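You operate a simulated robot arm through the tools that you are given. There is no shell and no other tool. Be economical: measure what you need, move in short steps, check, and stop when the job is done.

You are at the controls of a simulated two-armed robot. One attempt, no reset.

JOB
Take the small orange tub and leave it on top of the white box marked sleeves. Close the microscope stage. Turn the knob marked magnify to MID. Put the red cup marked reject in the inside of the rinse tub. The order is free. Set down upright: small orange tub.

It is judged by the outcome, as a careful person would: the job done as asked, and still so three seconds after it is handed in. It fails if anything else is knocked over, pushed out of place, dropped, spilled or broken.

ROBOT AND FRAMES
Two 7-joint arms with fingered hands on one trunk, on a base that drives. Base frame: it is fixed to the floor where the robot stands at the start and does not move with it; the origin is under the middle of the robot, x ahead of it, y to its left, z up. Lengths are in m, angles in rad, forces in N, time in s.
The left shoulder is at the start at [0.129, 0.125, 1.192], the right one opposite. With the tool pointing down near the work surface each hand reaches from about 0.52 to 0.9 m from the robot's upright axis, wherever it stands, measured 20 degrees to its own side. Places, roughly: inside of the rinse tub [3, -0.2, 0.9]; knob marked magnify [0.7, -0.2, 1.4]; microscope stage [0.6, -0.1, 1.1]; small orange tub (6x6x6 cm) [0.7, 0.1, 0.9]. Payload 3.7 kg a hand.
The tool frame of a hand sits at the grasp point between the pads (the TCP): z along the fingers, y along the line on which they close. The tips reach 0.025 m beyond it. The gripper opens to 0.088 m. The gripper's body begins 0.029 m behind the TCP. The gripper is a hand of 5 fingers: y runs from the thumb to the fingers, the wrist lies at [-0.013, -0.097, -0.162] in the tool frame.
Orientation is that of the tool frame in the base frame, as [roll, pitch, yaw] about the fixed x, y, z axes, in that order (R = Rz(yaw) Ry(pitch) Rx(roll)). With the fingers straight down and the wrist toward the robot, the tool's x, y and z point along [0, 1, 0], [1, 0, 0] and [0, 0, -1] of the base frame.

CONTROLS
- The arms move only by the tool arm_command. It takes "left_rows", "right_rows" or both (then of equal length, played together; a hand with none holds still); each is a list of rows, each a list of 6 numbers: the shift along the tool's x, y, z in m, then the turn, a rotation vector about the tool's x, y, z in rad. In form: [[dx, dy, dz, wx, wy, wz], ...]. A call has 1 to 12 rows; each row is the pose to reach, as a shift and turn from the pose commanded when the call began, along the tool's axes at that moment. Rows are played at 5 a second. More than 0.05 m and 0.15 rad between two rows, and nothing of the call is played. Where a pose cannot be reached the arm comes as near as it can. A force on the tool above 40 N (or 10 N above the force at the start of the call, whichever is more), or a blocked arm, ends the call early, and 0.2 s more pass. In this call time passes only in rows, and 0.2 s behind the last. It gives the time, the measured TCP pose, the force on the tool (base axes), the opening and the grip force at its end, in the units of the frame above (readings bear some noise), with the torque about the TCP (base axes, N m) and any sound that the robot's microphone picked up.
- Cameras (640 x 400 px; columns grow to the right, rows downward): "scene" is now at [0.2312, 0.0135, 1.3721]; the picture's right is [0.14, -0.99, 0.00], its down [-0.18, -0.03, -0.98] and it looks along [0.97, 0.14, -0.19] (base axes); focal length 214 px, centre (320, 200). "left" rides on the left gripper at [-0.059, -0.079, -0.105] in its tool frame; the picture's right is [-0.73, -0.32, 0.61], its down [0.62, -0.68, 0.38] and it looks along [0.29, 0.66, 0.70] (tool axes); focal length 234 px, centre (320, 200). "right" rides on the right gripper at [0.059, -0.079, -0.105] in its tool frame; the picture's right is [-0.73, 0.32, -0.61], its down [-0.62, -0.68, 0.38] and it looks along [-0.29, 0.66, 0.70] (tool axes); focal length 234 px, centre (320, 200). There is no depth. A picture from a camera that has moved, and an enlarged one, comes with that camera's place and axes in the base frame and with its lens.
- capture(camera): a new picture of that camera. It takes no simulated time.
- move_column(by): slides the trunk up (or, below 0, down) by that many m; the arms and the scene camera ride with it, the base frame stays. It gives what a move gives, with no picture.
- drive_base(legs): drives the robot by 1 to 6 legs, each [ahead, left, turn to the left] in m, m and rad, along the robot's own axes; the way and the turn of a leg run together, so that a leg with both is an arc; at most 1.5 m and 3.142 rad a leg. The arms and the cameras ride along, it lands a little off, and it stops where it bumps. It gives what a move gives.
- finger_targets(index, middle, ring, little, thumb_bend, thumb_turn, hand): sets how far each is bent, from 0 (flat) to 100 (curled in); at 30 the hand is open as for a grip, at 70 the pads meet at the TCP. One left out holds its place. A second passes; each finger stops where it meets its share of the squeeze, and holds until it gets a number again. It is the only way to open and close the hand. It gives what a move gives, with no picture; readings hold the bend of each and the force on index, middle, ring, little, thumb and palm. thumb_turn goes from beside the hand (0) to across from the fingers (100), as for a grip.
- head_to(pan, tilt): turns the head with the scene camera to pan (to the left, within 1.396 rad either way) and tilt (down, from -0.506 to 1.204), counted from straight ahead of the robot. It gives what a move gives.
- inspect(camera, box): a new picture of the part [left, top, right, bottom] of that camera's present view, enlarged. It takes no simulated time.
- close_job(): hands the job in; it is judged then, once.

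Work in short steps. Places have to be worked out from the pictures, the camera data and where the tool is seen: move nearer, look again, correct. Check each grasp and each placing, and mend what went wrong. You have 165 turns and 118 pictures in all, those below and enlarged ones among them. Open the grippers and draw the arms clear of the work before you hand the job in, unless the task says otherwise.

The tools are called after ">>>" by a JSON object that holds its "api" and its "payload". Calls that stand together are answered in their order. arm_command: Moves the arms, as the interface text tells. Its arguments: {"type":"object","properties":{"left_rows":{"type":"array","items":{"type":"array","items":{"type":"number"}}},"right_rows":{"type":"array","items":{"type":"array","items":{"type":"number"}}}},"required":[]} The other tools are called the same way: move_column (by) slides the trunk up or down; finger_targets (index, middle, ring, little, thumb_bend, thumb_turn, hand) moves the fingers one by one; drive_base (legs) drives the base; head_to (pan, tilt) turns the head that bears the scene camera; capture (camera) takes a picture; inspect (camera, box) takes an enlarged picture of a part of a camera's view; close_job () hands the job in.

At the start:

```text
t: 0.0
left_eef_pos: [0.5076, 0.1336, 1.5895]
left_ee_rot: [-3.127, 0.145, 1.655]
left_contact_force: [-0.1, -0.3, 0.3]
left_ft_torque: [0.0, 0.02, 0.0]
left_gripper_width: 0.0876
left_grasp_force: 0.1
left_shape: jaw
left_bend: [30.0, 30.0, 30.0, 30.0, 30.0, 98.0]
left_finger forces: [0.0, 0.0, 0.0, 0.0, 0.0, 0.1]
right_eef_pos: [0.4414, -0.3138, 1.5283]
right_ee_rot: [-3.14, 0.001, 1.57]
right_contact_force: [-0.4, -0.3, -0.1]
right_ft_torque: [-0.01, -0.03, -0.03]
right_gripper_width: 0.0878
right_grasp_force: 0.0
right_shape: jaw
right_bend: [30.0, 30.0, 30.0, 30.0, 30.0, 98.0]
right_finger forces: [0.1, 0.0, 0.0, 0.0, 0.0, 0.1]
trunk travel left (down, up): [-0.212, 0.203]
robot x, y, heading: [-0.0018, -0.0028, -0.004]
head pan, tilt: [-1.264, -0.499]
```

scene: 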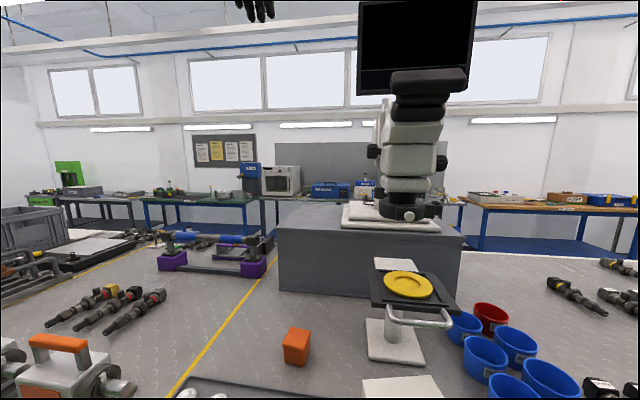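
right: 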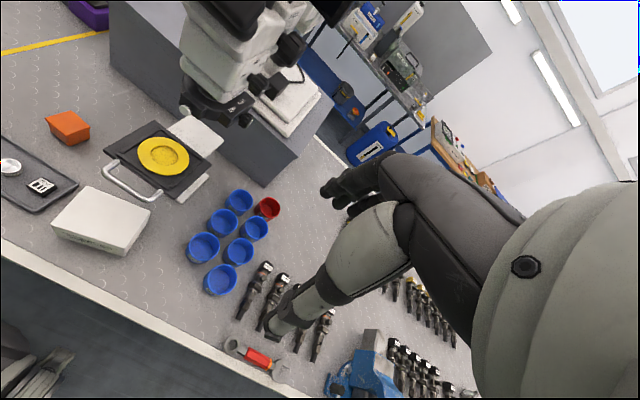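
left: 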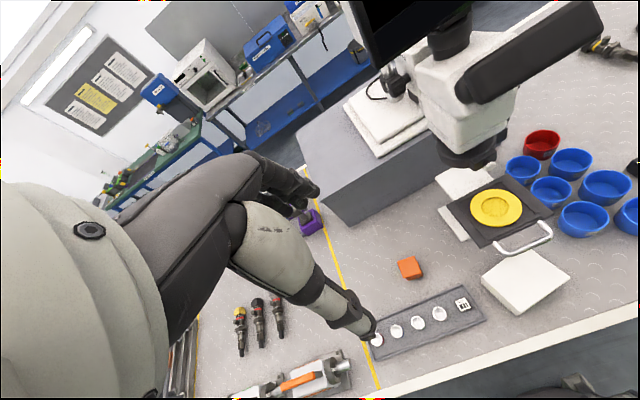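

I start by turning the head down toward the work area so I can locate the objects.

>>> {"api": "head_to", "payload": {"pan": -0.15, "tilt": 0.6}}

>>> {"api": "capture", "payload": {"camera": "scene"}}

```text
t: 1.3
left_eef_pos: [0.5087, 0.1326, 1.588]
left_ee_rot: [-3.127, 0.147, 1.654]
left_contact_force: [-0.3, 0.4, -0.3]
left_ft_torque: [-0.02, 0.01, -0.03]
left_gripper_width: 0.0877
left_grasp_force: 0.0
left_shape: jaw
left_bend: [30.0, 30.0, 30.0, 30.0, 30.0, 98.0]
left_finger forces: [0.1, 0.0, 0.0, 0.1, 0.0, 0.0]
right_eef_pos: [0.4412, -0.314, 1.5293]
right_ee_rot: [-3.14, -0.002, 1.571]
right_contact_force: [-0.2, -0.2, -0.5]
right_ft_torque: [0.01, -0.01, -0.03]
right_gripper_width: 0.0876
right_grasp_force: 0.0
right_shape: jaw
right_bend: [30.0, 30.0, 30.0, 30.0, 30.0, 98.0]
right_finger forces: [0.1, 0.0, 0.0, 0.1, 0.0, 0.0]
trunk travel left (down, up): [-0.212, 0.203]
robot x, y, heading: [-0.0002, -0.0023, 0.001]
head pan, tilt: [-0.15, 0.6]
```

```text
114 pictures are left
camera scene: at [0.2263, -0.0133, 1.3342], right [-0.15, -0.99, 0.0], down [-0.56, 0.08, -0.83], along [0.82, -0.12, -0.56], focal length 214 px, centre (320, 200)
```

scene: 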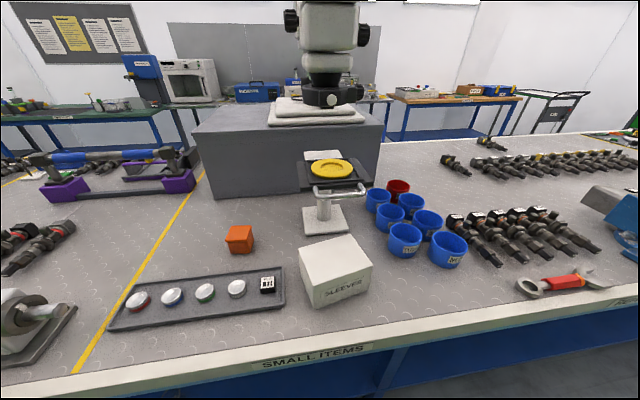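

Now I look in detail at the stage, the microscope and the cups.

>>> {"api": "inspect", "payload": {"camera": "scene", "box": [240, 130, 480, 280]}}

>>> {"api": "head_to", "payload": {"pan": -0.2, "tilt": 0.0}}

>>> {"api": "capture", "payload": {"camera": "scene"}}

```text
2.67 times, centred on (360, 205) of scene
camera zoom: at [0.2263, -0.0133, 1.3342], right [-0.15, -0.99, 0.0], down [-0.56, 0.08, -0.83], along [0.82, -0.12, -0.56], focal length 572 px, centre (213, 187)
```

zoom: 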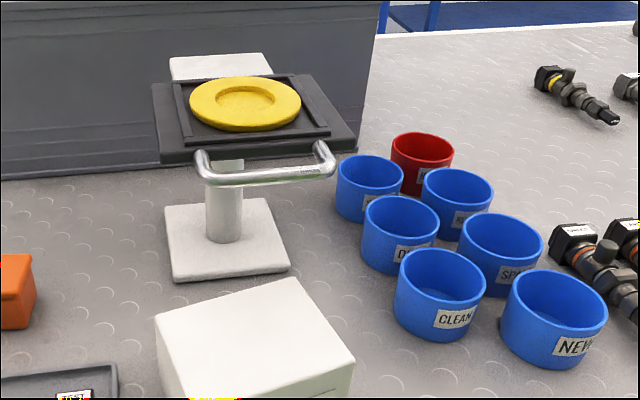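

```text
t: 2.3
left_eef_pos: [0.5067, 0.1342, 1.5885]
left_ee_rot: [-3.127, 0.146, 1.655]
left_contact_force: [-0.3, 0.0, 0.0]
left_ft_torque: [0.0, 0.03, -0.02]
left_gripper_width: 0.0876
left_grasp_force: 0.0
left_shape: jaw
left_bend: [30.0, 30.0, 30.0, 30.0, 30.0, 98.0]
left_finger forces: [0.0, 0.1, 0.0, 0.0, 0.0, 0.1]
right_eef_pos: [0.4411, -0.3134, 1.5286]
right_ee_rot: [-3.141, 0.0, 1.569]
right_contact_force: [0.0, -0.1, -0.1]
right_ft_torque: [0.02, 0.04, 0.0]
right_gripper_width: 0.0876
right_grasp_force: 0.1
right_shape: jaw
right_bend: [30.0, 30.0, 30.0, 30.0, 30.0, 98.0]
right_finger forces: [0.1, 0.0, 0.1, 0.0, 0.1, 0.1]
trunk travel left (down, up): [-0.212, 0.203]
robot x, y, heading: [-0.0023, -0.0, 0.004]
head pan, tilt: [-0.201, 0.0]
```

```text
112 pictures are left
camera scene: at [0.2273, -0.0179, 1.3892], right [-0.2, -0.98, 0.0], down [0.0, 0.0, -1.0], along [0.98, -0.2, 0.0], focal length 214 px, centre (320, 200)
```

scene: 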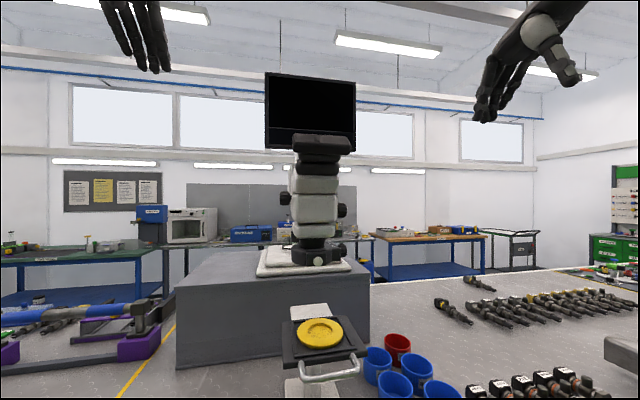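

>>> {"api": "inspect", "payload": {"camera": "scene", "box": [240, 120, 400, 280]}}

>>> {"api": "inspect", "payload": {"camera": "right", "box": [140, 0, 380, 150]}}

>>> {"api": "inspect", "payload": {"camera": "left", "box": [320, 0, 560, 150]}}

```text
2.50 times, centred on (320, 200) of scene
camera zoom: at [0.2273, -0.0179, 1.3892], right [-0.2, -0.98, 0.0], down [0.0, 0.0, -1.0], along [0.98, -0.2, 0.0], focal length 536 px, centre (320, 200)
```

zoom: 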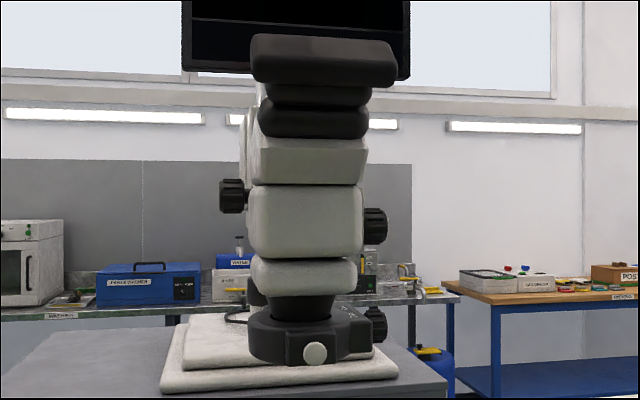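

```text
2.67 times, centred on (260, 75) of right
camera zoom: at [0.3619, -0.2544, 1.6338], right [0.32, -0.73, 0.61], down [-0.68, -0.62, -0.38], along [0.66, -0.29, -0.7], focal length 624 px, centre (480, 533)
```

zoom: 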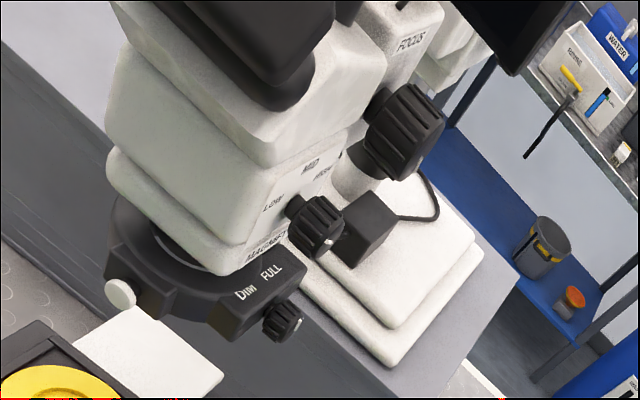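

```text
2.67 times, centred on (440, 75) of left
camera zoom: at [0.4357, 0.0852, 1.7025], right [-0.26, -0.83, -0.49], down [-0.73, 0.5, -0.46], along [0.63, 0.24, -0.74], focal length 624 px, centre (0, 533)
```

zoom: 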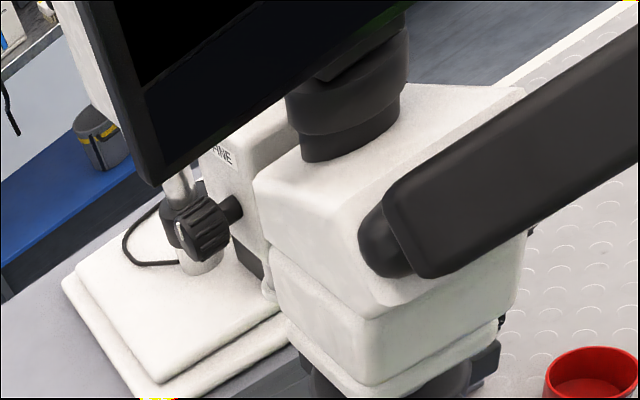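

The magnify knob is on the right face of the head at about [0.72, -0.17, 1.367], with its axis along -y. I swing the right hand out to the right of it, turning it to point along +y.

>>> {"api": "arm_command", "payload": {"right_rows": [[-0.003, 0.02, 0.013, 0, 0.131, 0], [-0.006, 0.04, 0.026, 0, 0.262, 0], [-0.009, 0.06, 0.039, 0, 0.393, 0], [-0.012, 0.08, 0.052, 0, 0.524, 0], [-0.015, 0.1, 0.065, 0, 0.655, 0], [-0.018, 0.12, 0.078, 0, 0.786, 0], [-0.021, 0.14, 0.091, 0, 0.917, 0], [-0.024, 0.16, 0.104, 0, 1.048, 0], [-0.027, 0.18, 0.117, 0, 1.179, 0], [-0.03, 0.2, 0.13, 0, 1.31, 0], [-0.03, 0.22, 0.143, 0, 1.441, 0], [-0.03, 0.24, 0.156, 0, 1.571, 0]]}}

>>> {"api": "capture", "payload": {"camera": "right"}}

```text
t: 4.9
left_eef_pos: [0.51, 0.1339, 1.5881]
left_ee_rot: [-3.125, 0.146, 1.655]
left_contact_force: [0.7, 0.5, -0.4]
left_ft_torque: [-0.02, 0.01, 0.0]
left_gripper_width: 0.0878
left_grasp_force: 0.0
left_shape: jaw
left_bend: [30.0, 30.0, 30.0, 30.0, 30.0, 98.0]
left_finger forces: [0.0, 0.1, 0.0, 0.0, 0.0, 0.1]
right_eef_pos: [0.6837, -0.3445, 1.3721]
right_ee_rot: [-0.916, -1.569, -0.657]
right_contact_force: [-1.1, -0.2, 0.1]
right_ft_torque: [0.02, -0.05, 0.04]
right_gripper_width: 0.0877
right_grasp_force: 0.1
right_shape: jaw
right_bend: [30.0, 30.0, 30.0, 30.0, 30.0, 98.0]
right_finger forces: [0.0, 0.0, 0.0, 0.0, 0.1, 0.0]
trunk travel left (down, up): [-0.212, 0.203]
robot x, y, heading: [-0.0013, -0.0005, 0.001]
head pan, tilt: [-0.201, 0.0]
```

```text
108 pictures are left
camera right: at [0.6039, -0.4492, 1.4307], right [0.32, -0.61, -0.73], down [-0.68, 0.39, -0.62], along [0.66, 0.7, -0.29], focal length 234 px, centre (320, 200)
```

right: 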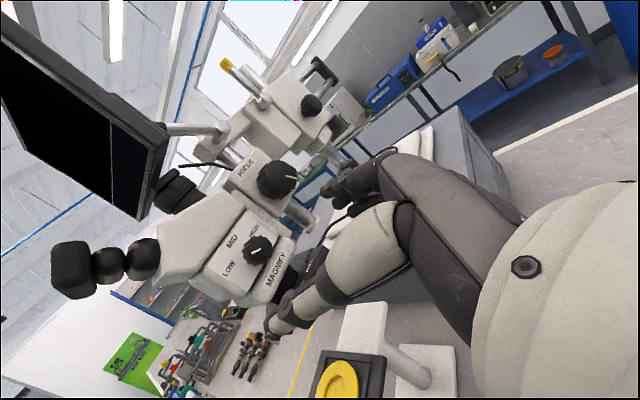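

>>> {"api": "inspect", "payload": {"camera": "right", "box": [200, 200, 320, 300]}}

>>> {"api": "capture", "payload": {"camera": "scene"}}

```text
4.00 times, centred on (260, 250) of right
camera zoom: at [0.6039, -0.4492, 1.4307], right [0.32, -0.61, -0.73], down [-0.68, 0.39, -0.62], along [0.66, 0.7, -0.29], focal length 937 px, centre (560, 0)
```

zoom: 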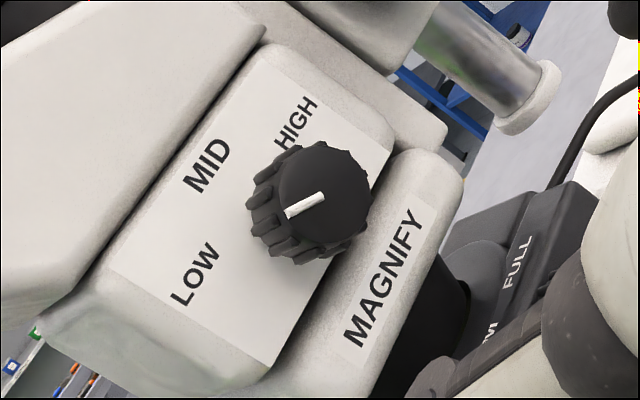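

```text
106 pictures are left
camera scene: at [0.2286, -0.0182, 1.3889], right [-0.2, -0.98, 0.0], down [0.0, 0.0, -1.0], along [0.98, -0.2, 0.0], focal length 214 px, centre (320, 200)
```

scene: 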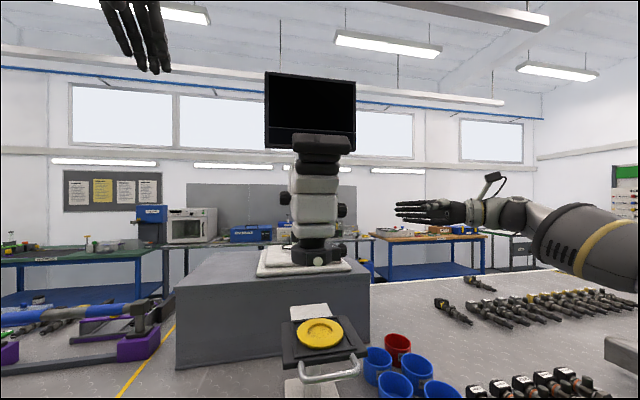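

The pointer is on LOW; MID is straight up, about 63° clockwise seen from the right. The knob centre is about [0.73, -0.176, 1.363]. I line up and go in so that the fingers straddle it.

>>> {"api": "arm_command", "payload": {"right_rows": [[-0.009, 0.046, 0.0, 0, 0, 0], [-0.009, 0.046, 0.04, 0, 0, 0], [-0.009, 0.046, 0.08, 0, 0, 0], [-0.009, 0.046, 0.11, 0, 0, 0], [-0.009, 0.046, 0.14, 0, 0, 0], [-0.009, 0.046, 0.155, 0, 0, 0]]}}

>>> {"api": "capture", "payload": {"camera": "right"}}

>>> {"api": "inspect", "payload": {"camera": "scene", "box": [260, 130, 420, 280]}}

```text
t: 6.3
left_eef_pos: [0.5076, 0.1346, 1.5893]
left_ee_rot: [-3.126, 0.148, 1.655]
left_contact_force: [-0.7, -0.7, -0.8]
left_ft_torque: [-0.01, 0.02, -0.03]
left_gripper_width: 0.0876
left_grasp_force: 0.0
left_shape: jaw
left_bend: [30.0, 30.0, 30.0, 30.0, 30.0, 98.0]
left_finger forces: [0.0, 0.0, 0.0, 0.0, 0.0, 0.0]
right_eef_pos: [0.7276, -0.1894, 1.366]
right_ee_rot: [-0.876, -1.569, -0.694]
right_contact_force: [0.3, 0.0, 0.0]
right_ft_torque: [-0.03, 0.05, 0.01]
right_gripper_width: 0.0877
right_grasp_force: 0.1
right_shape: jaw
right_bend: [30.0, 30.0, 30.0, 30.0, 30.0, 98.0]
right_finger forces: [0.1, 0.1, 0.1, 0.1, 0.0, 0.0]
trunk travel left (down, up): [-0.212, 0.203]
robot x, y, heading: [-0.0005, -0.0033, 0.003]
head pan, tilt: [-0.201, 0.0]
```

```text
105 pictures are left
camera right: at [0.6481, -0.2932, 1.4235], right [0.32, -0.61, -0.73], down [-0.68, 0.38, -0.62], along [0.66, 0.7, -0.29], focal length 234 px, centre (320, 200)
```

right: 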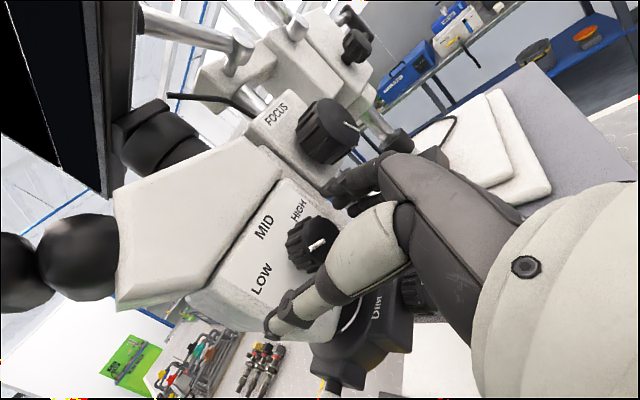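

```text
2.67 times, centred on (340, 205) of scene
camera zoom: at [0.2275, -0.018, 1.3892], right [-0.2, -0.98, 0.0], down [0.0, 0.0, -1.0], along [0.98, -0.2, 0.0], focal length 572 px, centre (267, 187)
```

zoom: 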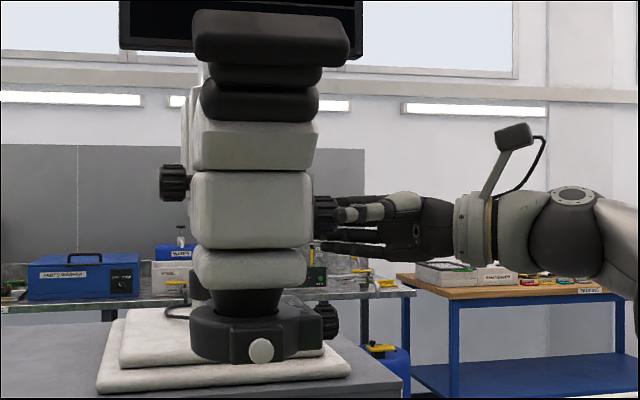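

The knob lies between the thumb and the fingers. I close on it.

>>> {"api": "finger_targets", "payload": {"hand": "right", "index": 68, "middle": 68, "ring": 68, "little": 68, "thumb_bend": 68}}

>>> {"api": "capture", "payload": {"camera": "right"}}

```text
t: 7.3
left_eef_pos: [0.5105, 0.1335, 1.5885]
left_ee_rot: [-3.125, 0.145, 1.656]
left_contact_force: [-1.1, -0.6, 0.0]
left_ft_torque: [-0.01, 0.0, 0.01]
left_gripper_width: 0.0877
left_grasp_force: 0.0
left_shape: jaw
left_bend: [30.0, 30.0, 30.0, 30.0, 30.0, 98.0]
left_finger forces: [0.0, 0.0, 0.0, 0.0, 0.1, 0.0]
right_eef_pos: [0.7287, -0.19, 1.364]
right_ee_rot: [-1.874, -1.57, 0.301]
right_contact_force: [8.8, -0.4, 1.1]
right_ft_torque: [0.0, 0.0, -0.22]
right_gripper_width: 0.0217
right_grasp_force: 8.5
right_shape: fingers
right_bend: [58.0, 60.0, 68.0, 68.0, 62.0, 96.0]
right_finger forces: [6.7, 6.4, 0.1, 0.0, 4.6, 0.0]
trunk travel left (down, up): [-0.212, 0.203]
robot x, y, heading: [0.0003, 0.0002, -0.003]
head pan, tilt: [-0.201, 0.0]
```

```text
103 pictures are left
camera right: at [0.6497, -0.2933, 1.4227], right [0.32, -0.61, -0.73], down [-0.68, 0.38, -0.62], along [0.66, 0.7, -0.29], focal length 234 px, centre (320, 200)
```

right: 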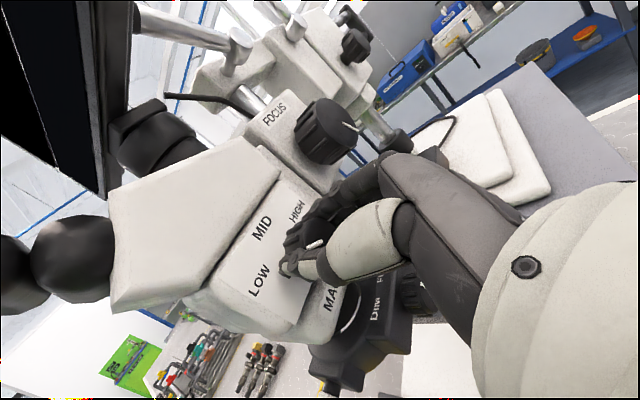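

The index, middle and thumb grip the knob. I turn clockwise about the tool's z.

>>> {"api": "arm_command", "payload": {"right_rows": [[0, 0, 0, 0, 0, 0.14], [0, 0, 0, 0, 0, 0.28], [0, 0, 0, 0, 0, 0.42], [0, 0, 0, 0, 0, 0.56], [0, 0, 0, 0, 0, 0.7]]}}

>>> {"api": "capture", "payload": {"camera": "right"}}

```text
t: 8.5
left_eef_pos: [0.509, 0.1338, 1.5884]
left_ee_rot: [-3.126, 0.146, 1.654]
left_contact_force: [-0.1, -0.8, -0.4]
left_ft_torque: [-0.02, -0.01, 0.02]
left_gripper_width: 0.0875
left_grasp_force: 0.0
left_shape: jaw
left_bend: [30.0, 30.0, 30.0, 30.0, 30.0, 98.0]
left_finger forces: [0.0, 0.0, 0.0, 0.1, 0.0, 0.1]
right_eef_pos: [0.7296, -0.1902, 1.3642]
right_ee_rot: [-1.571, -0.866, 0.0]
right_contact_force: [8.4, -0.3, -0.4]
right_ft_torque: [-0.02, -0.05, -0.2]
right_gripper_width: 0.0217
right_grasp_force: 8.7
right_shape: fingers
right_bend: [57.0, 61.0, 68.0, 68.0, 62.0, 95.0]
right_finger forces: [6.8, 4.7, 0.1, 0.0, 5.8, 0.0]
trunk travel left (down, up): [-0.212, 0.203]
robot x, y, heading: [-0.0004, -0.0035, 0.001]
head pan, tilt: [-0.201, 0.0]
```

```text
102 pictures are left
camera right: at [0.7064, -0.2932, 1.4588], right [-0.22, -0.61, -0.76], down [-0.92, 0.38, -0.03], along [0.31, 0.7, -0.65], focal length 234 px, centre (320, 200)
```

right: 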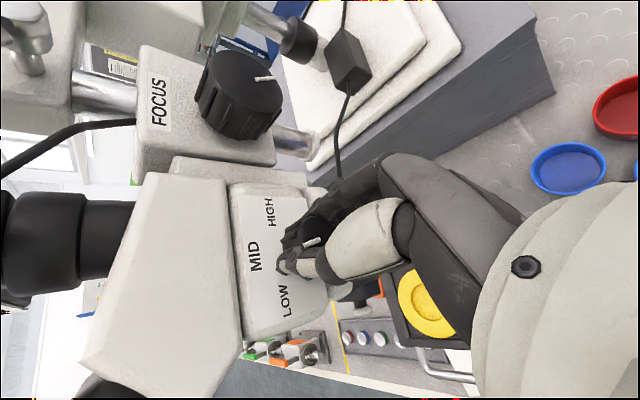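

>>> {"api": "inspect", "payload": {"camera": "right", "box": [220, 180, 380, 320]}}

```text
2.86 times, centred on (300, 250) of right
camera zoom: at [0.7064, -0.2932, 1.4588], right [-0.22, -0.61, -0.76], down [-0.92, 0.38, -0.03], along [0.31, 0.7, -0.65], focal length 669 px, centre (377, 57)
```

zoom: 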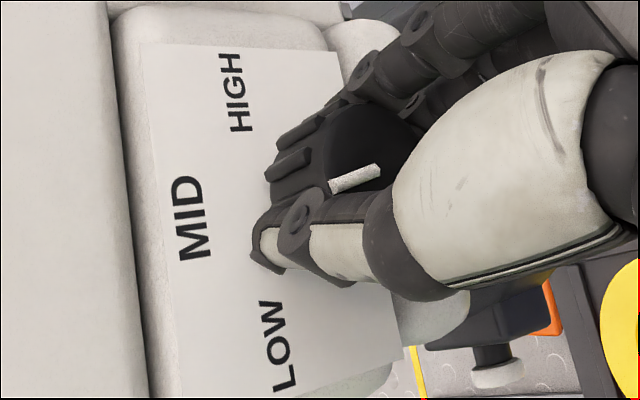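

The knob turns with the hand; about 20° is left. I turn on.

>>> {"api": "arm_command", "payload": {"right_rows": [[0, 0, 0, 0, 0, 0.12], [0, 0, 0, 0, 0, 0.24], [0, 0, 0, 0, 0, 0.36]]}}

>>> {"api": "inspect", "payload": {"camera": "right", "box": [220, 180, 380, 320]}}

```text
t: 9.3
left_eef_pos: [0.5108, 0.1337, 1.5871]
left_ee_rot: [-3.126, 0.146, 1.654]
left_contact_force: [-0.3, 0.2, -0.1]
left_ft_torque: [-0.01, 0.05, 0.01]
left_gripper_width: 0.0877
left_grasp_force: 0.0
left_shape: jaw
left_bend: [30.0, 30.0, 30.0, 30.0, 30.0, 98.0]
left_finger forces: [0.0, 0.1, 0.1, 0.1, 0.0, 0.0]
right_eef_pos: [0.7294, -0.1881, 1.363]
right_ee_rot: [-1.57, -0.509, -0.003]
right_contact_force: [8.1, -1.2, -2.3]
right_ft_torque: [-0.07, -0.03, -0.17]
right_gripper_width: 0.0222
right_grasp_force: 9.0
right_shape: fingers
right_bend: [57.0, 61.0, 68.0, 68.0, 62.0, 95.0]
right_finger forces: [7.1, 4.5, 0.0, 0.1, 6.0, 0.0]
trunk travel left (down, up): [-0.212, 0.203]
robot x, y, heading: [0.0009, 0.0, 0.004]
head pan, tilt: [-0.201, 0.0]
```

```text
2.86 times, centred on (300, 250) of right
camera zoom: at [0.7413, -0.2932, 1.4605], right [-0.48, -0.61, -0.63], down [-0.88, 0.38, 0.29], along [0.07, 0.7, -0.72], focal length 669 px, centre (377, 57)
```

zoom: 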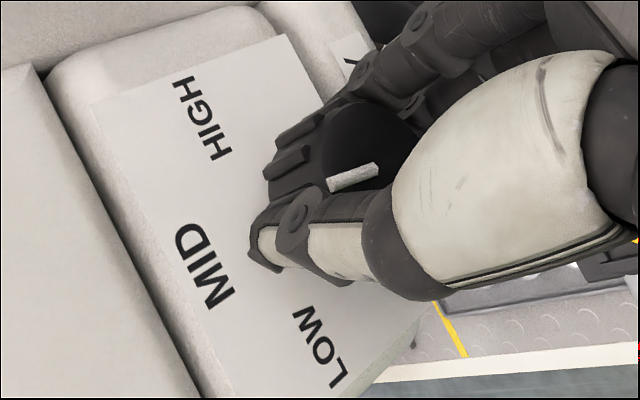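

The pointer now lines up with straight up (MID). I open the hand and back out.

>>> {"api": "finger_targets", "payload": {"hand": "right", "index": 30, "middle": 30, "ring": 30, "little": 30, "thumb_bend": 30}}

>>> {"api": "arm_command", "payload": {"right_rows": [[0, 0, -0.04, 0, 0, 0], [0, 0, -0.08, 0, 0, 0], [0, 0, -0.12, 0, 0, 0], [0, 0, -0.16, 0, 0, 0]]}}

>>> {"api": "inspect", "payload": {"camera": "right", "box": [160, 140, 360, 300]}}

```text
t: 10.3
left_eef_pos: [0.5075, 0.1334, 1.5884]
left_ee_rot: [-3.125, 0.147, 1.656]
left_contact_force: [0.1, -0.1, -0.5]
left_ft_torque: [0.01, -0.02, 0.04]
left_gripper_width: 0.0878
left_grasp_force: 0.0
left_shape: jaw
left_bend: [30.0, 30.0, 30.0, 30.0, 30.0, 98.0]
left_finger forces: [0.1, 0.0, 0.0, 0.0, 0.0, 0.1]
right_eef_pos: [0.7272, -0.1894, 1.3657]
right_ee_rot: [-1.57, -0.51, 0.0]
right_contact_force: [0.3, -0.8, 0.4]
right_ft_torque: [0.01, 0.0, -0.03]
right_gripper_width: 0.0843
right_grasp_force: 0.1
right_shape: fingers
right_bend: [30.0, 30.0, 30.0, 30.0, 30.0, 97.0]
right_finger forces: [0.0, 0.1, 0.0, 0.0, 0.0, 0.0]
trunk travel left (down, up): [-0.212, 0.203]
robot x, y, heading: [-0.0021, -0.0002, -0.0]
head pan, tilt: [-0.201, 0.0]
```

```text
t: 11.3
left_eef_pos: [0.5063, 0.129, 1.5906]
left_ee_rot: [-3.13, 0.144, 1.653]
left_contact_force: [-0.3, 0.5, 0.5]
left_ft_torque: [0.01, 0.0, 0.01]
left_gripper_width: 0.0876
left_grasp_force: 0.0
left_shape: jaw
left_bend: [30.0, 30.0, 30.0, 30.0, 30.0, 98.0]
left_finger forces: [0.1, 0.1, 0.0, 0.0, 0.1, 0.0]
right_eef_pos: [0.6993, -0.3302, 1.3583]
right_ee_rot: [-1.569, -0.512, 0.0]
right_contact_force: [0.0, -0.5, 0.3]
right_ft_torque: [0.01, 0.02, 0.01]
right_gripper_width: 0.0849
right_grasp_force: 0.1
right_shape: fingers
right_bend: [30.0, 30.0, 30.0, 30.0, 30.0, 97.0]
right_finger forces: [0.0, 0.0, 0.1, 0.0, 0.0, 0.0]
right hand out of reach, approached as far as the arm can: row 3, 4
trunk travel left (down, up): [-0.212, 0.203]
robot x, y, heading: [0.0019, 0.0036, 0.002]
head pan, tilt: [-0.201, 0.0]
```

```text
2.50 times, centred on (260, 220) of right
camera zoom: at [0.7115, -0.4338, 1.4555], right [-0.48, -0.61, -0.64], down [-0.88, 0.38, 0.29], along [0.07, 0.7, -0.71], focal length 585 px, centre (470, 150)
```

zoom: 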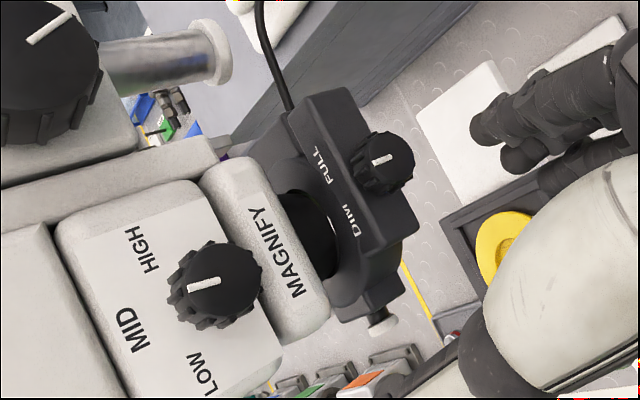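

>>> {"api": "inspect", "payload": {"camera": "right", "box": [190, 220, 290, 300]}}

```text
5.00 times, centred on (240, 260) of right
camera zoom: at [0.7115, -0.4338, 1.4555], right [-0.48, -0.61, -0.64], down [-0.88, 0.38, 0.29], along [0.07, 0.7, -0.71], focal length 1171 px, centre (720, -100)
```

zoom: 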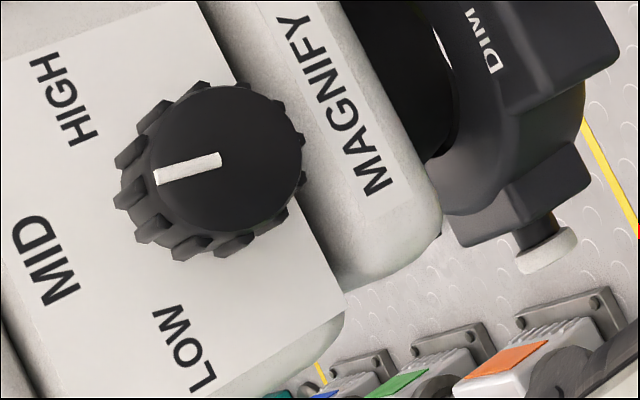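

The pointer is near MID, maybe a few degrees past it. I rotate the hand back for a squarer look.

>>> {"api": "arm_command", "payload": {"right_rows": [[0, 0, 0, 0, 0, -0.133], [0, 0, 0, 0, 0, -0.266], [0, 0, 0, 0, 0, -0.4], [0, 0, 0, 0, 0, -0.533], [0, 0, 0, 0, 0, -0.666], [0, 0, 0, 0, 0, -0.8], [0, 0, 0, 0, 0, -0.933], [0, 0, 0, 0, 0, -1.06]]}}

>>> {"api": "inspect", "payload": {"camera": "right", "box": [200, 200, 320, 300]}}

```text
t: 13.1
left_eef_pos: [0.5078, 0.1333, 1.5879]
left_ee_rot: [-3.126, 0.148, 1.654]
left_contact_force: [1.0, 0.6, -1.3]
left_ft_torque: [0.0, -0.01, 0.0]
left_gripper_width: 0.0876
left_grasp_force: 0.0
left_shape: jaw
left_bend: [30.0, 30.0, 30.0, 30.0, 30.0, 98.0]
left_finger forces: [0.0, 0.0, 0.1, 0.0, 0.0, 0.1]
right_eef_pos: [0.7013, -0.3266, 1.3596]
right_ee_rot: [1.628, -1.567, 3.083]
right_contact_force: [-0.1, 1.3, 0.4]
right_ft_torque: [0.0, 0.0, 0.02]
right_gripper_width: 0.0847
right_grasp_force: 0.1
right_shape: fingers
right_bend: [30.0, 30.0, 30.0, 30.0, 30.0, 97.0]
right_finger forces: [0.1, 0.0, 0.0, 0.1, 0.0, 0.0]
trunk travel left (down, up): [-0.212, 0.203]
robot x, y, heading: [0.0012, -0.0022, -0.001]
head pan, tilt: [-0.201, 0.0]
```

```text
4.00 times, centred on (260, 250) of right
camera zoom: at [0.6221, -0.4298, 1.4176], right [0.32, -0.61, -0.73], down [-0.68, 0.38, -0.62], along [0.66, 0.7, -0.29], focal length 937 px, centre (560, 0)
```

zoom: 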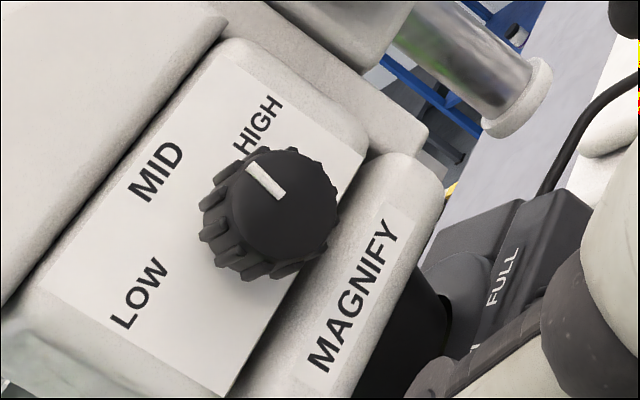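

The pointer is about 10° past MID toward HIGH, so I regrip to correct it.

>>> {"api": "arm_command", "payload": {"right_rows": [[0.006, 0.025, 0.0, 0, 0, 0], [0.006, 0.025, 0.04, 0, 0, 0], [0.006, 0.025, 0.08, 0, 0, 0], [0.006, 0.025, 0.11, 0, 0, 0], [0.006, 0.025, 0.1375, 0, 0, 0]]}}

>>> {"api": "finger_targets", "payload": {"hand": "right", "index": 66, "middle": 66, "ring": 60, "little": 60, "thumb_bend": 66}}

>>> {"api": "inspect", "payload": {"camera": "right", "box": [230, 180, 350, 280]}}

```text
t: 14.3
left_eef_pos: [0.5074, 0.1354, 1.5894]
left_ee_rot: [-3.129, 0.146, 1.654]
left_contact_force: [-1.0, 0.1, 0.3]
left_ft_torque: [0.02, -0.03, 0.02]
left_gripper_width: 0.0876
left_grasp_force: 0.2
left_shape: jaw
left_bend: [30.0, 30.0, 30.0, 30.0, 30.0, 98.0]
left_finger forces: [0.0, 0.1, 0.0, 0.0, 0.0, 0.1]
right_eef_pos: [0.7273, -0.1884, 1.3651]
right_ee_rot: [0.965, -1.57, -2.536]
right_contact_force: [-0.8, 0.0, 0.2]
right_ft_torque: [0.04, 0.02, -0.02]
right_gripper_width: 0.0846
right_grasp_force: 0.0
right_shape: fingers
right_bend: [30.0, 30.0, 30.0, 30.0, 30.0, 97.0]
right_finger forces: [0.0, 0.1, 0.0, 0.0, 0.0, 0.0]
trunk travel left (down, up): [-0.212, 0.203]
robot x, y, heading: [0.0012, 0.0023, 0.0]
head pan, tilt: [-0.201, 0.0]
```

```text
t: 15.3
left_eef_pos: [0.5096, 0.1328, 1.5874]
left_ee_rot: [-3.126, 0.147, 1.655]
left_contact_force: [0.1, -0.2, 0.5]
left_ft_torque: [-0.02, 0.02, 0.01]
left_gripper_width: 0.0877
left_grasp_force: 0.0
left_shape: jaw
left_bend: [30.0, 30.0, 30.0, 30.0, 30.0, 98.0]
left_finger forces: [0.0, 0.0, 0.1, 0.0, 0.0, 0.1]
right_eef_pos: [0.7296, -0.1895, 1.3644]
right_ee_rot: [2.84, -1.571, 1.871]
right_contact_force: [7.5, 0.4, 0.6]
right_ft_torque: [0.01, 0.0, -0.15]
right_gripper_width: 0.0228
right_grasp_force: 7.1
right_shape: fingers
right_bend: [57.0, 60.0, 60.0, 60.0, 61.0, 97.0]
right_finger forces: [5.6, 5.1, 0.1, 0.0, 3.6, 0.0]
trunk travel left (down, up): [-0.212, 0.203]
robot x, y, heading: [-0.0007, -0.0005, -0.001]
head pan, tilt: [-0.201, 0.0]
```

```text
4.00 times, centred on (290, 230) of right
camera zoom: at [0.6496, -0.2928, 1.4222], right [0.32, -0.61, -0.73], down [-0.68, 0.38, -0.62], along [0.66, 0.7, -0.29], focal length 937 px, centre (440, 80)
```

zoom: 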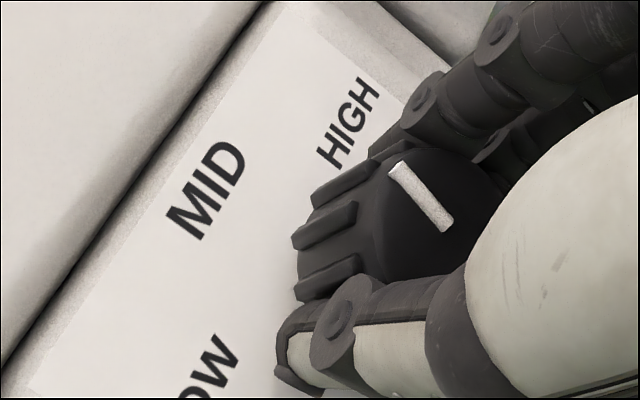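

In the grip the pointer is about 13° toward HIGH. I turn back by 0.22, release and back off to look.

>>> {"api": "arm_command", "payload": {"right_rows": [[0, 0, 0, 0, 0, -0.11], [0, 0, 0, 0, 0, -0.22], [0, 0, 0, 0, 0, -0.22]]}}

>>> {"api": "inspect", "payload": {"camera": "right", "box": [230, 180, 350, 280]}}

>>> {"api": "finger_targets", "payload": {"hand": "right", "index": 30, "middle": 30, "ring": 30, "little": 30, "thumb_bend": 30}}

>>> {"api": "arm_command", "payload": {"right_rows": [[0, 0, -0.04, 0, 0, 0], [0, 0, -0.08, 0, 0, 0.0], [0, 0, -0.12, 0, 0, 0.12], [0, 0, -0.14, 0, 0, 0.22]]}}

>>> {"api": "inspect", "payload": {"camera": "right", "box": [200, 200, 320, 300]}}

```text
t: 16.1
left_eef_pos: [0.5101, 0.1336, 1.5879]
left_ee_rot: [-3.126, 0.148, 1.656]
left_contact_force: [0.4, -0.5, -1.0]
left_ft_torque: [0.0, 0.01, -0.01]
left_gripper_width: 0.0876
left_grasp_force: 0.1
left_shape: jaw
left_bend: [30.0, 30.0, 30.0, 30.0, 30.0, 98.0]
left_finger forces: [0.1, 0.1, 0.0, 0.1, 0.0, 0.0]
right_eef_pos: [0.7293, -0.1884, 1.3629]
right_ee_rot: [1.577, -1.353, 3.134]
right_contact_force: [7.0, 0.2, 0.7]
right_ft_torque: [0.01, -0.02, -0.16]
right_gripper_width: 0.0225
right_grasp_force: 7.5
right_shape: fingers
right_bend: [57.0, 60.0, 60.0, 60.0, 61.0, 97.0]
right_finger forces: [4.3, 5.7, 0.0, 0.0, 3.9, 0.0]
trunk travel left (down, up): [-0.212, 0.203]
robot x, y, heading: [0.0024, -0.0025, -0.001]
head pan, tilt: [-0.201, 0.0]
```

```text
4.00 times, centred on (290, 230) of right
camera zoom: at [0.6383, -0.2929, 1.4038], right [0.47, -0.61, -0.64], down [-0.53, 0.38, -0.76], along [0.71, 0.7, -0.14], focal length 937 px, centre (440, 80)
```

zoom: 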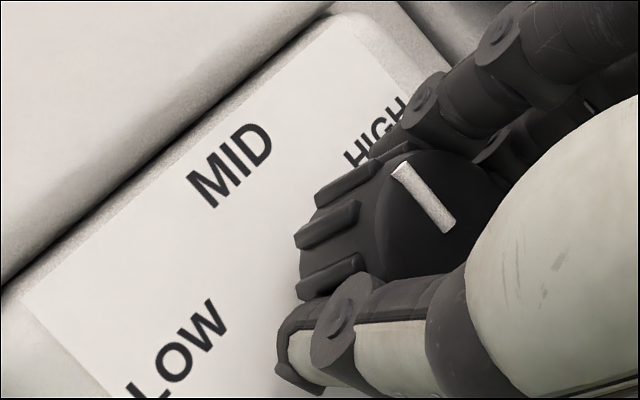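

```text
t: 17.1
left_eef_pos: [0.5076, 0.1343, 1.5889]
left_ee_rot: [-3.129, 0.146, 1.654]
left_contact_force: [-1.7, -0.5, 0.2]
left_ft_torque: [-0.01, -0.01, 0.0]
left_gripper_width: 0.0876
left_grasp_force: 0.1
left_shape: jaw
left_bend: [30.0, 30.0, 30.0, 30.0, 30.0, 98.0]
left_finger forces: [0.0, 0.1, 0.0, 0.1, 0.0, 0.0]
right_eef_pos: [0.7265, -0.1888, 1.3644]
right_ee_rot: [1.576, -1.35, 3.135]
right_contact_force: [-0.1, 0.0, 0.1]
right_ft_torque: [0.01, -0.02, 0.03]
right_gripper_width: 0.0844
right_grasp_force: 0.0
right_shape: fingers
right_bend: [30.0, 30.0, 30.0, 30.0, 30.0, 97.0]
right_finger forces: [0.0, 0.1, 0.0, 0.0, 0.1, 0.1]
trunk travel left (down, up): [-0.212, 0.203]
robot x, y, heading: [-0.0004, -0.0001, 0.003]
head pan, tilt: [-0.201, 0.0]
```

```text
t: 18.1
left_eef_pos: [0.5074, 0.1335, 1.5901]
left_ee_rot: [-3.126, 0.147, 1.656]
left_contact_force: [0.2, 0.3, -0.2]
left_ft_torque: [0.0, 0.0, 0.0]
left_gripper_width: 0.0878
left_grasp_force: 0.0
left_shape: jaw
left_bend: [30.0, 30.0, 30.0, 30.0, 30.0, 98.0]
left_finger forces: [0.0, 0.1, 0.1, 0.0, 0.0, 0.0]
right_eef_pos: [0.7261, -0.3286, 1.3641]
right_ee_rot: [2.723, -1.568, 1.991]
right_contact_force: [-0.1, -0.5, -0.3]
right_ft_torque: [0.0, -0.01, -0.01]
right_gripper_width: 0.0842
right_grasp_force: 0.0
right_shape: fingers
right_bend: [30.0, 30.0, 30.0, 30.0, 30.0, 97.0]
right_finger forces: [0.0, 0.0, 0.0, 0.0, 0.0, 0.0]
right hand out of reach, approached as far as the arm can: row 2
trunk travel left (down, up): [-0.212, 0.203]
robot x, y, heading: [0.0018, -0.0016, 0.002]
head pan, tilt: [-0.201, 0.0]
```

```text
4.00 times, centred on (260, 250) of right
camera zoom: at [0.6475, -0.4327, 1.4232], right [0.32, -0.61, -0.73], down [-0.68, 0.38, -0.62], along [0.66, 0.7, -0.29], focal length 937 px, centre (560, 0)
```

zoom: 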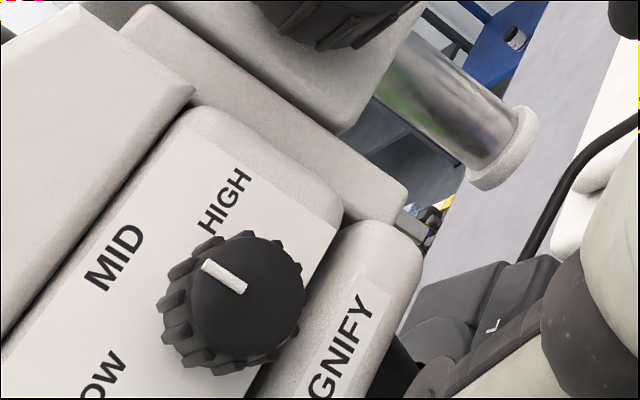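

The pointer is now on MID (within ~1.5°). Next I bring the right hand back, pointing down, to push in the stage by its handle bar, which I put at about [0.558, -0.10, 1.105].

>>> {"api": "arm_command", "payload": {"right_rows": [[0.01, -0.03, -0.01, 0, -0.1, 0], [0.02, -0.06, -0.01, 0, -0.23, 0], [0.03, -0.085, -0.01, 0, -0.37, 0], [0.04, -0.11, 0, 0, -0.5, 0], [0.05, -0.135, 0, 0, -0.63, 0], [0.06, -0.16, 0.01, 0, -0.77, 0], [0.07, -0.185, 0.01, 0, -0.9, 0], [0.08, -0.21, 0.02, 0, -1.04, 0], [0.09, -0.235, 0.02, 0, -1.17, 0], [0.1, -0.255, 0.02, 0, -1.31, 0], [0.1, -0.27, 0.02, 0, -1.44, 0], [0.1, -0.276, 0.02, 0, -1.571, 0]]}}

>>> {"api": "arm_command", "payload": {"right_rows": [[0, 0, 0.0, 0, 0, -0.14], [0.02, 0, 0.0, 0, 0, -0.28], [0.04, 0, 0.01, 0, 0, -0.42], [0.06, 0.0, 0.03, 0, 0, -0.56], [0.08, 0.0, 0.05, 0, 0, -0.7], [0.1, 0.01, 0.07, 0, 0, -0.84], [0.12, 0.02, 0.1, 0, 0, -0.98], [0.14, 0.03, 0.13, 0, 0, -1.12], [0.16, 0.03, 0.15, 0, 0, -1.26], [0.18, 0.03, 0.18, 0, 0, -1.4], [0.2, 0.03, 0.2, 0, 0, -1.54], [0.2, 0.03, 0.2, 0, 0, -1.571]]}}

>>> {"api": "head_to", "payload": {"pan": -0.15, "tilt": 0.5}}

>>> {"api": "capture", "payload": {"camera": "scene"}}

>>> {"api": "capture", "payload": {"camera": "right"}}

```text
t: 20.7
left_eef_pos: [0.5073, 0.1344, 1.5895]
left_ee_rot: [-3.128, 0.147, 1.654]
left_contact_force: [-0.5, -1.1, -0.5]
left_ft_torque: [-0.01, 0.01, 0.01]
left_gripper_width: 0.0879
left_grasp_force: 0.0
left_shape: jaw
left_bend: [30.0, 30.0, 30.0, 30.0, 30.0, 98.0]
left_finger forces: [0.0, 0.0, 0.0, 0.1, 0.1, 0.0]
right_eef_pos: [0.4499, -0.3079, 1.4664]
right_ee_rot: [-3.141, 0.002, 1.572]
right_contact_force: [-0.1, 0.1, 0.5]
right_ft_torque: [-0.02, 0.01, 0.03]
right_gripper_width: 0.0845
right_grasp_force: 0.0
right_shape: fingers
right_bend: [30.0, 30.0, 30.0, 30.0, 30.0, 97.0]
right_finger forces: [0.0, 0.1, 0.1, 0.0, 0.0, 0.1]
trunk travel left (down, up): [-0.212, 0.203]
robot x, y, heading: [-0.0006, 0.0001, -0.002]
head pan, tilt: [-0.201, 0.0]
```

```text
t: 23.3
left_eef_pos: [0.5062, 0.1332, 1.5889]
left_ee_rot: [-3.128, 0.149, 1.655]
left_contact_force: [-0.8, 0.0, 0.3]
left_ft_torque: [-0.02, 0.01, -0.03]
left_gripper_width: 0.0875
left_grasp_force: 0.1
left_shape: jaw
left_bend: [30.0, 30.0, 30.0, 30.0, 30.0, 98.0]
left_finger forces: [0.1, 0.0, 0.1, 0.0, 0.0, 0.1]
right_eef_pos: [0.4805, -0.1098, 1.2661]
right_ee_rot: [3.14, 0.001, -3.14]
right_contact_force: [0.7, -0.4, 0.3]
right_ft_torque: [-0.01, 0.01, 0.03]
right_gripper_width: 0.0846
right_grasp_force: 0.0
right_shape: fingers
right_bend: [30.0, 30.0, 30.0, 30.0, 30.0, 97.0]
right_finger forces: [0.1, 0.0, 0.1, 0.0, 0.1, 0.0]
trunk travel left (down, up): [-0.212, 0.203]
robot x, y, heading: [-0.0008, -0.0006, 0.002]
head pan, tilt: [-0.201, 0.0]
```

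```text
t: 24.3
left_eef_pos: [0.5078, 0.1324, 1.588]
left_ee_rot: [-3.127, 0.147, 1.655]
left_contact_force: [0.3, 0.2, -0.4]
left_ft_torque: [0.01, 0.01, 0.0]
left_gripper_width: 0.088
left_grasp_force: 0.0
left_shape: jaw
left_bend: [30.0, 30.0, 30.0, 30.0, 30.0, 98.0]
left_finger forces: [0.0, 0.0, 0.0, 0.0, 0.0, 0.0]
right_eef_pos: [0.4813, -0.1082, 1.2659]
right_ee_rot: [-3.141, 0.0, -3.141]
right_contact_force: [-0.1, 0.0, -0.5]
right_ft_torque: [0.0, 0.0, 0.03]
right_gripper_width: 0.0844
right_grasp_force: 0.1
right_shape: fingers
right_bend: [30.0, 30.0, 30.0, 30.0, 30.0, 97.0]
right_finger forces: [0.1, 0.0, 0.1, 0.0, 0.0, 0.1]
trunk travel left (down, up): [-0.212, 0.203]
robot x, y, heading: [0.0006, 0.0007, 0.003]
head pan, tilt: [-0.15, 0.499]
```

```text
93 pictures are left
camera scene: at [0.229, -0.0137, 1.3433], right [-0.15, -0.99, 0.0], down [-0.47, 0.07, -0.88], along [0.87, -0.13, -0.48], focal length 214 px, centre (320, 200)
```

scene: 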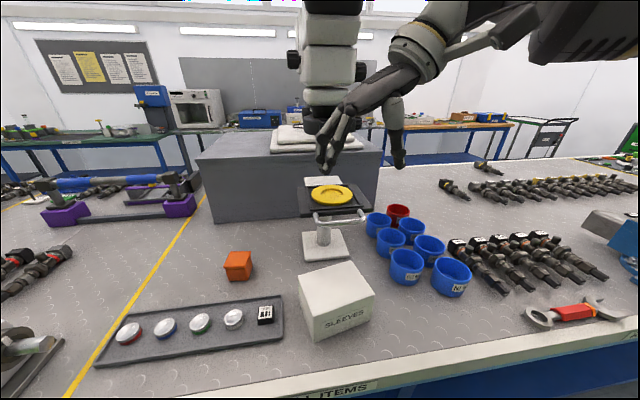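

```text
92 pictures are left
camera right: at [0.4221, -0.1863, 1.3703], right [0.73, 0.32, 0.61], down [0.62, -0.68, -0.38], along [0.29, 0.66, -0.7], focal length 234 px, centre (320, 200)
```

right: 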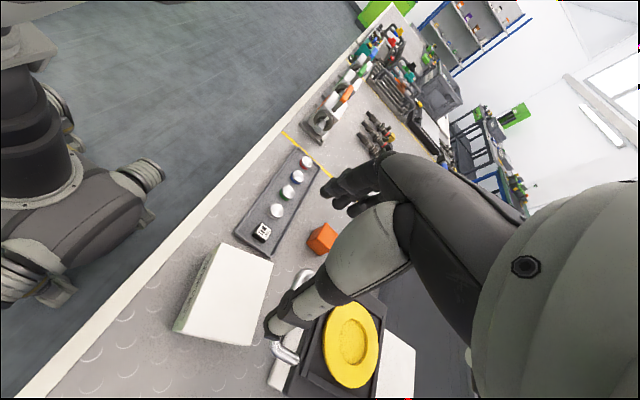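

The hand hangs in front of the handle, over the box but well above it. I close it to a fist, go down to bar height and check.

>>> {"api": "finger_targets", "payload": {"hand": "right", "index": 66, "middle": 66, "ring": 66, "little": 66, "thumb_bend": 66}}

>>> {"api": "arm_command", "payload": {"right_rows": [[0.01, 0.008, 0.05, 0, 0, 0], [0.01, 0.008, 0.1, 0, 0, 0], [0.01, 0.008, 0.14, 0, 0, 0], [0.01, 0.008, 0.17, 0, 0, 0]]}}

>>> {"api": "inspect", "payload": {"camera": "scene", "box": [240, 100, 480, 280]}}

>>> {"api": "capture", "payload": {"camera": "right"}}

```text
t: 25.3
left_eef_pos: [0.507, 0.134, 1.5898]
left_ee_rot: [-3.127, 0.147, 1.654]
left_contact_force: [0.3, 0.7, 0.5]
left_ft_torque: [0.01, 0.01, 0.0]
left_gripper_width: 0.0876
left_grasp_force: 0.2
left_shape: jaw
left_bend: [30.0, 30.0, 30.0, 30.0, 30.0, 98.0]
left_finger forces: [0.0, 0.0, 0.0, 0.0, 0.1, 0.0]
right_eef_pos: [0.4815, -0.1083, 1.265]
right_ee_rot: [-3.14, 0.0, 3.139]
right_contact_force: [0.0, 0.1, 0.4]
right_ft_torque: [0.01, -0.02, -0.04]
right_gripper_width: 0.0075
right_grasp_force: 0.2
right_shape: fingers
right_bend: [66.0, 66.0, 66.0, 66.0, 66.0, 97.0]
right_finger forces: [0.1, 0.1, 0.0, 0.1, 0.0, 0.0]
trunk travel left (down, up): [-0.212, 0.203]
robot x, y, heading: [0.0008, 0.0016, -0.001]
head pan, tilt: [-0.15, 0.499]
```

```text
refused: row 1 steps farther than a row can; nothing moved
```

```text
2.22 times, centred on (360, 190) of scene
camera zoom: at [0.229, -0.0136, 1.3432], right [-0.15, -0.99, 0.0], down [-0.47, 0.07, -0.88], along [0.87, -0.13, -0.48], focal length 477 px, centre (231, 222)
```

zoom: 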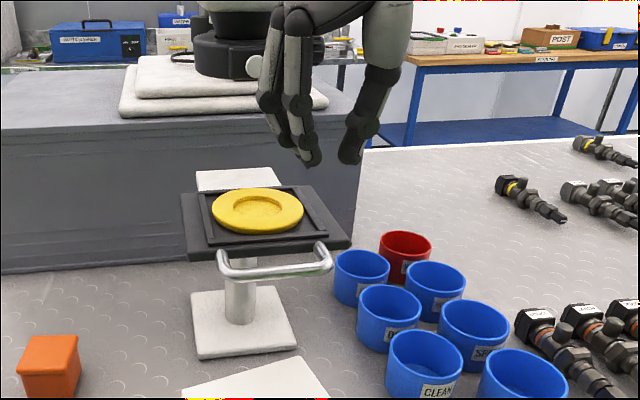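

```text
90 pictures are left
camera right: at [0.4222, -0.1863, 1.3703], right [0.73, 0.32, 0.61], down [0.62, -0.68, -0.38], along [0.29, 0.66, -0.7], focal length 234 px, centre (320, 200)
```

right: 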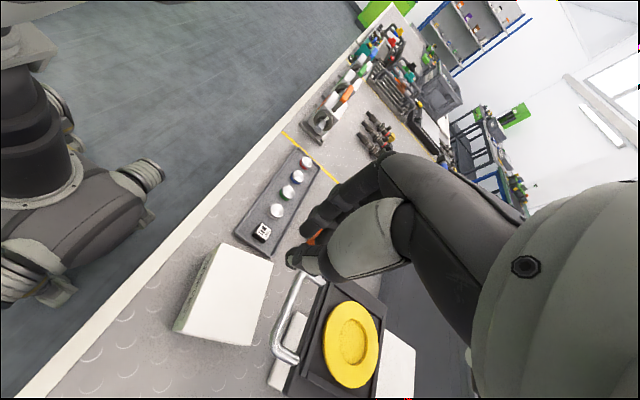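

The bar is confirmed at about [0.56, -0.11, 1.105]. I resend the descent with smaller steps.

>>> {"api": "arm_command", "payload": {"right_rows": [[0.01, 0.0, 0.04, 0, 0, 0], [0.01, 0.0, 0.08, 0, 0, 0], [0.01, 0.0, 0.12, 0, 0, 0], [0.01, 0.0, 0.15, 0, 0, 0], [0.01, 0.0, 0.172, 0, 0, 0]]}}

>>> {"api": "inspect", "payload": {"camera": "scene", "box": [240, 100, 480, 280]}}

>>> {"api": "capture", "payload": {"camera": "right"}}

```text
t: 26.5
left_eef_pos: [0.5086, 0.1336, 1.5881]
left_ee_rot: [-3.127, 0.147, 1.655]
left_contact_force: [-0.3, -0.5, 0.2]
left_ft_torque: [-0.01, -0.01, 0.02]
left_gripper_width: 0.0878
left_grasp_force: 0.1
left_shape: jaw
left_bend: [30.0, 30.0, 30.0, 30.0, 30.0, 98.0]
left_finger forces: [0.1, 0.0, 0.0, 0.0, 0.1, 0.1]
right_eef_pos: [0.4725, -0.1096, 1.0908]
right_ee_rot: [3.141, 0.0, -3.141]
right_contact_force: [0.2, 0.2, -0.3]
right_ft_torque: [-0.01, 0.0, -0.02]
right_gripper_width: 0.0072
right_grasp_force: 0.0
right_shape: fingers
right_bend: [66.0, 66.0, 66.0, 66.0, 66.0, 97.0]
right_finger forces: [0.1, 0.0, 0.0, 0.1, 0.0, 0.0]
trunk travel left (down, up): [-0.212, 0.203]
robot x, y, heading: [0.0025, -0.0021, -0.001]
head pan, tilt: [-0.15, 0.499]
```

```text
2.22 times, centred on (360, 190) of scene
camera zoom: at [0.2293, -0.0138, 1.3431], right [-0.15, -0.99, 0.0], down [-0.47, 0.07, -0.88], along [0.87, -0.13, -0.48], focal length 477 px, centre (231, 222)
```

zoom: 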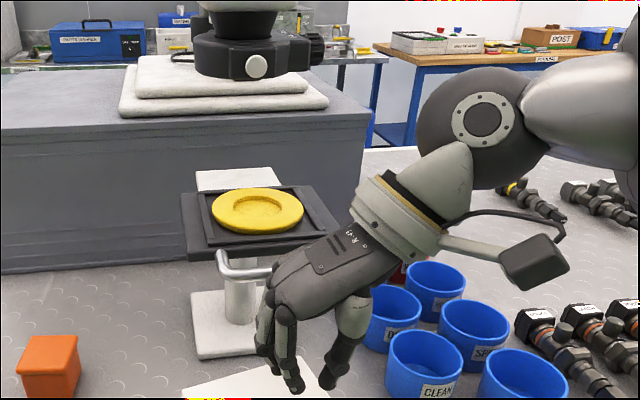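

```text
88 pictures are left
camera right: at [0.4133, -0.1876, 1.1958], right [0.73, 0.32, 0.61], down [0.62, -0.68, -0.38], along [0.29, 0.66, -0.7], focal length 234 px, centre (320, 200)
```

right: 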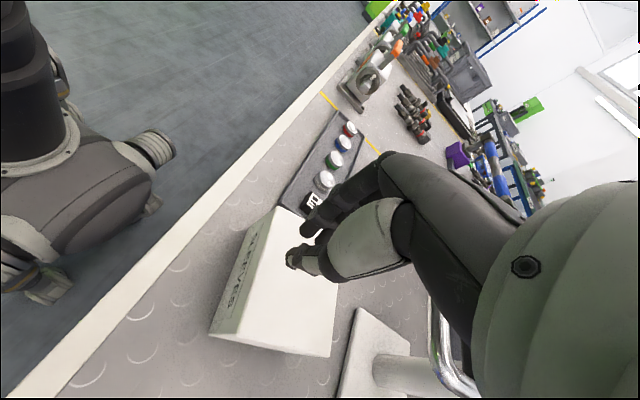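

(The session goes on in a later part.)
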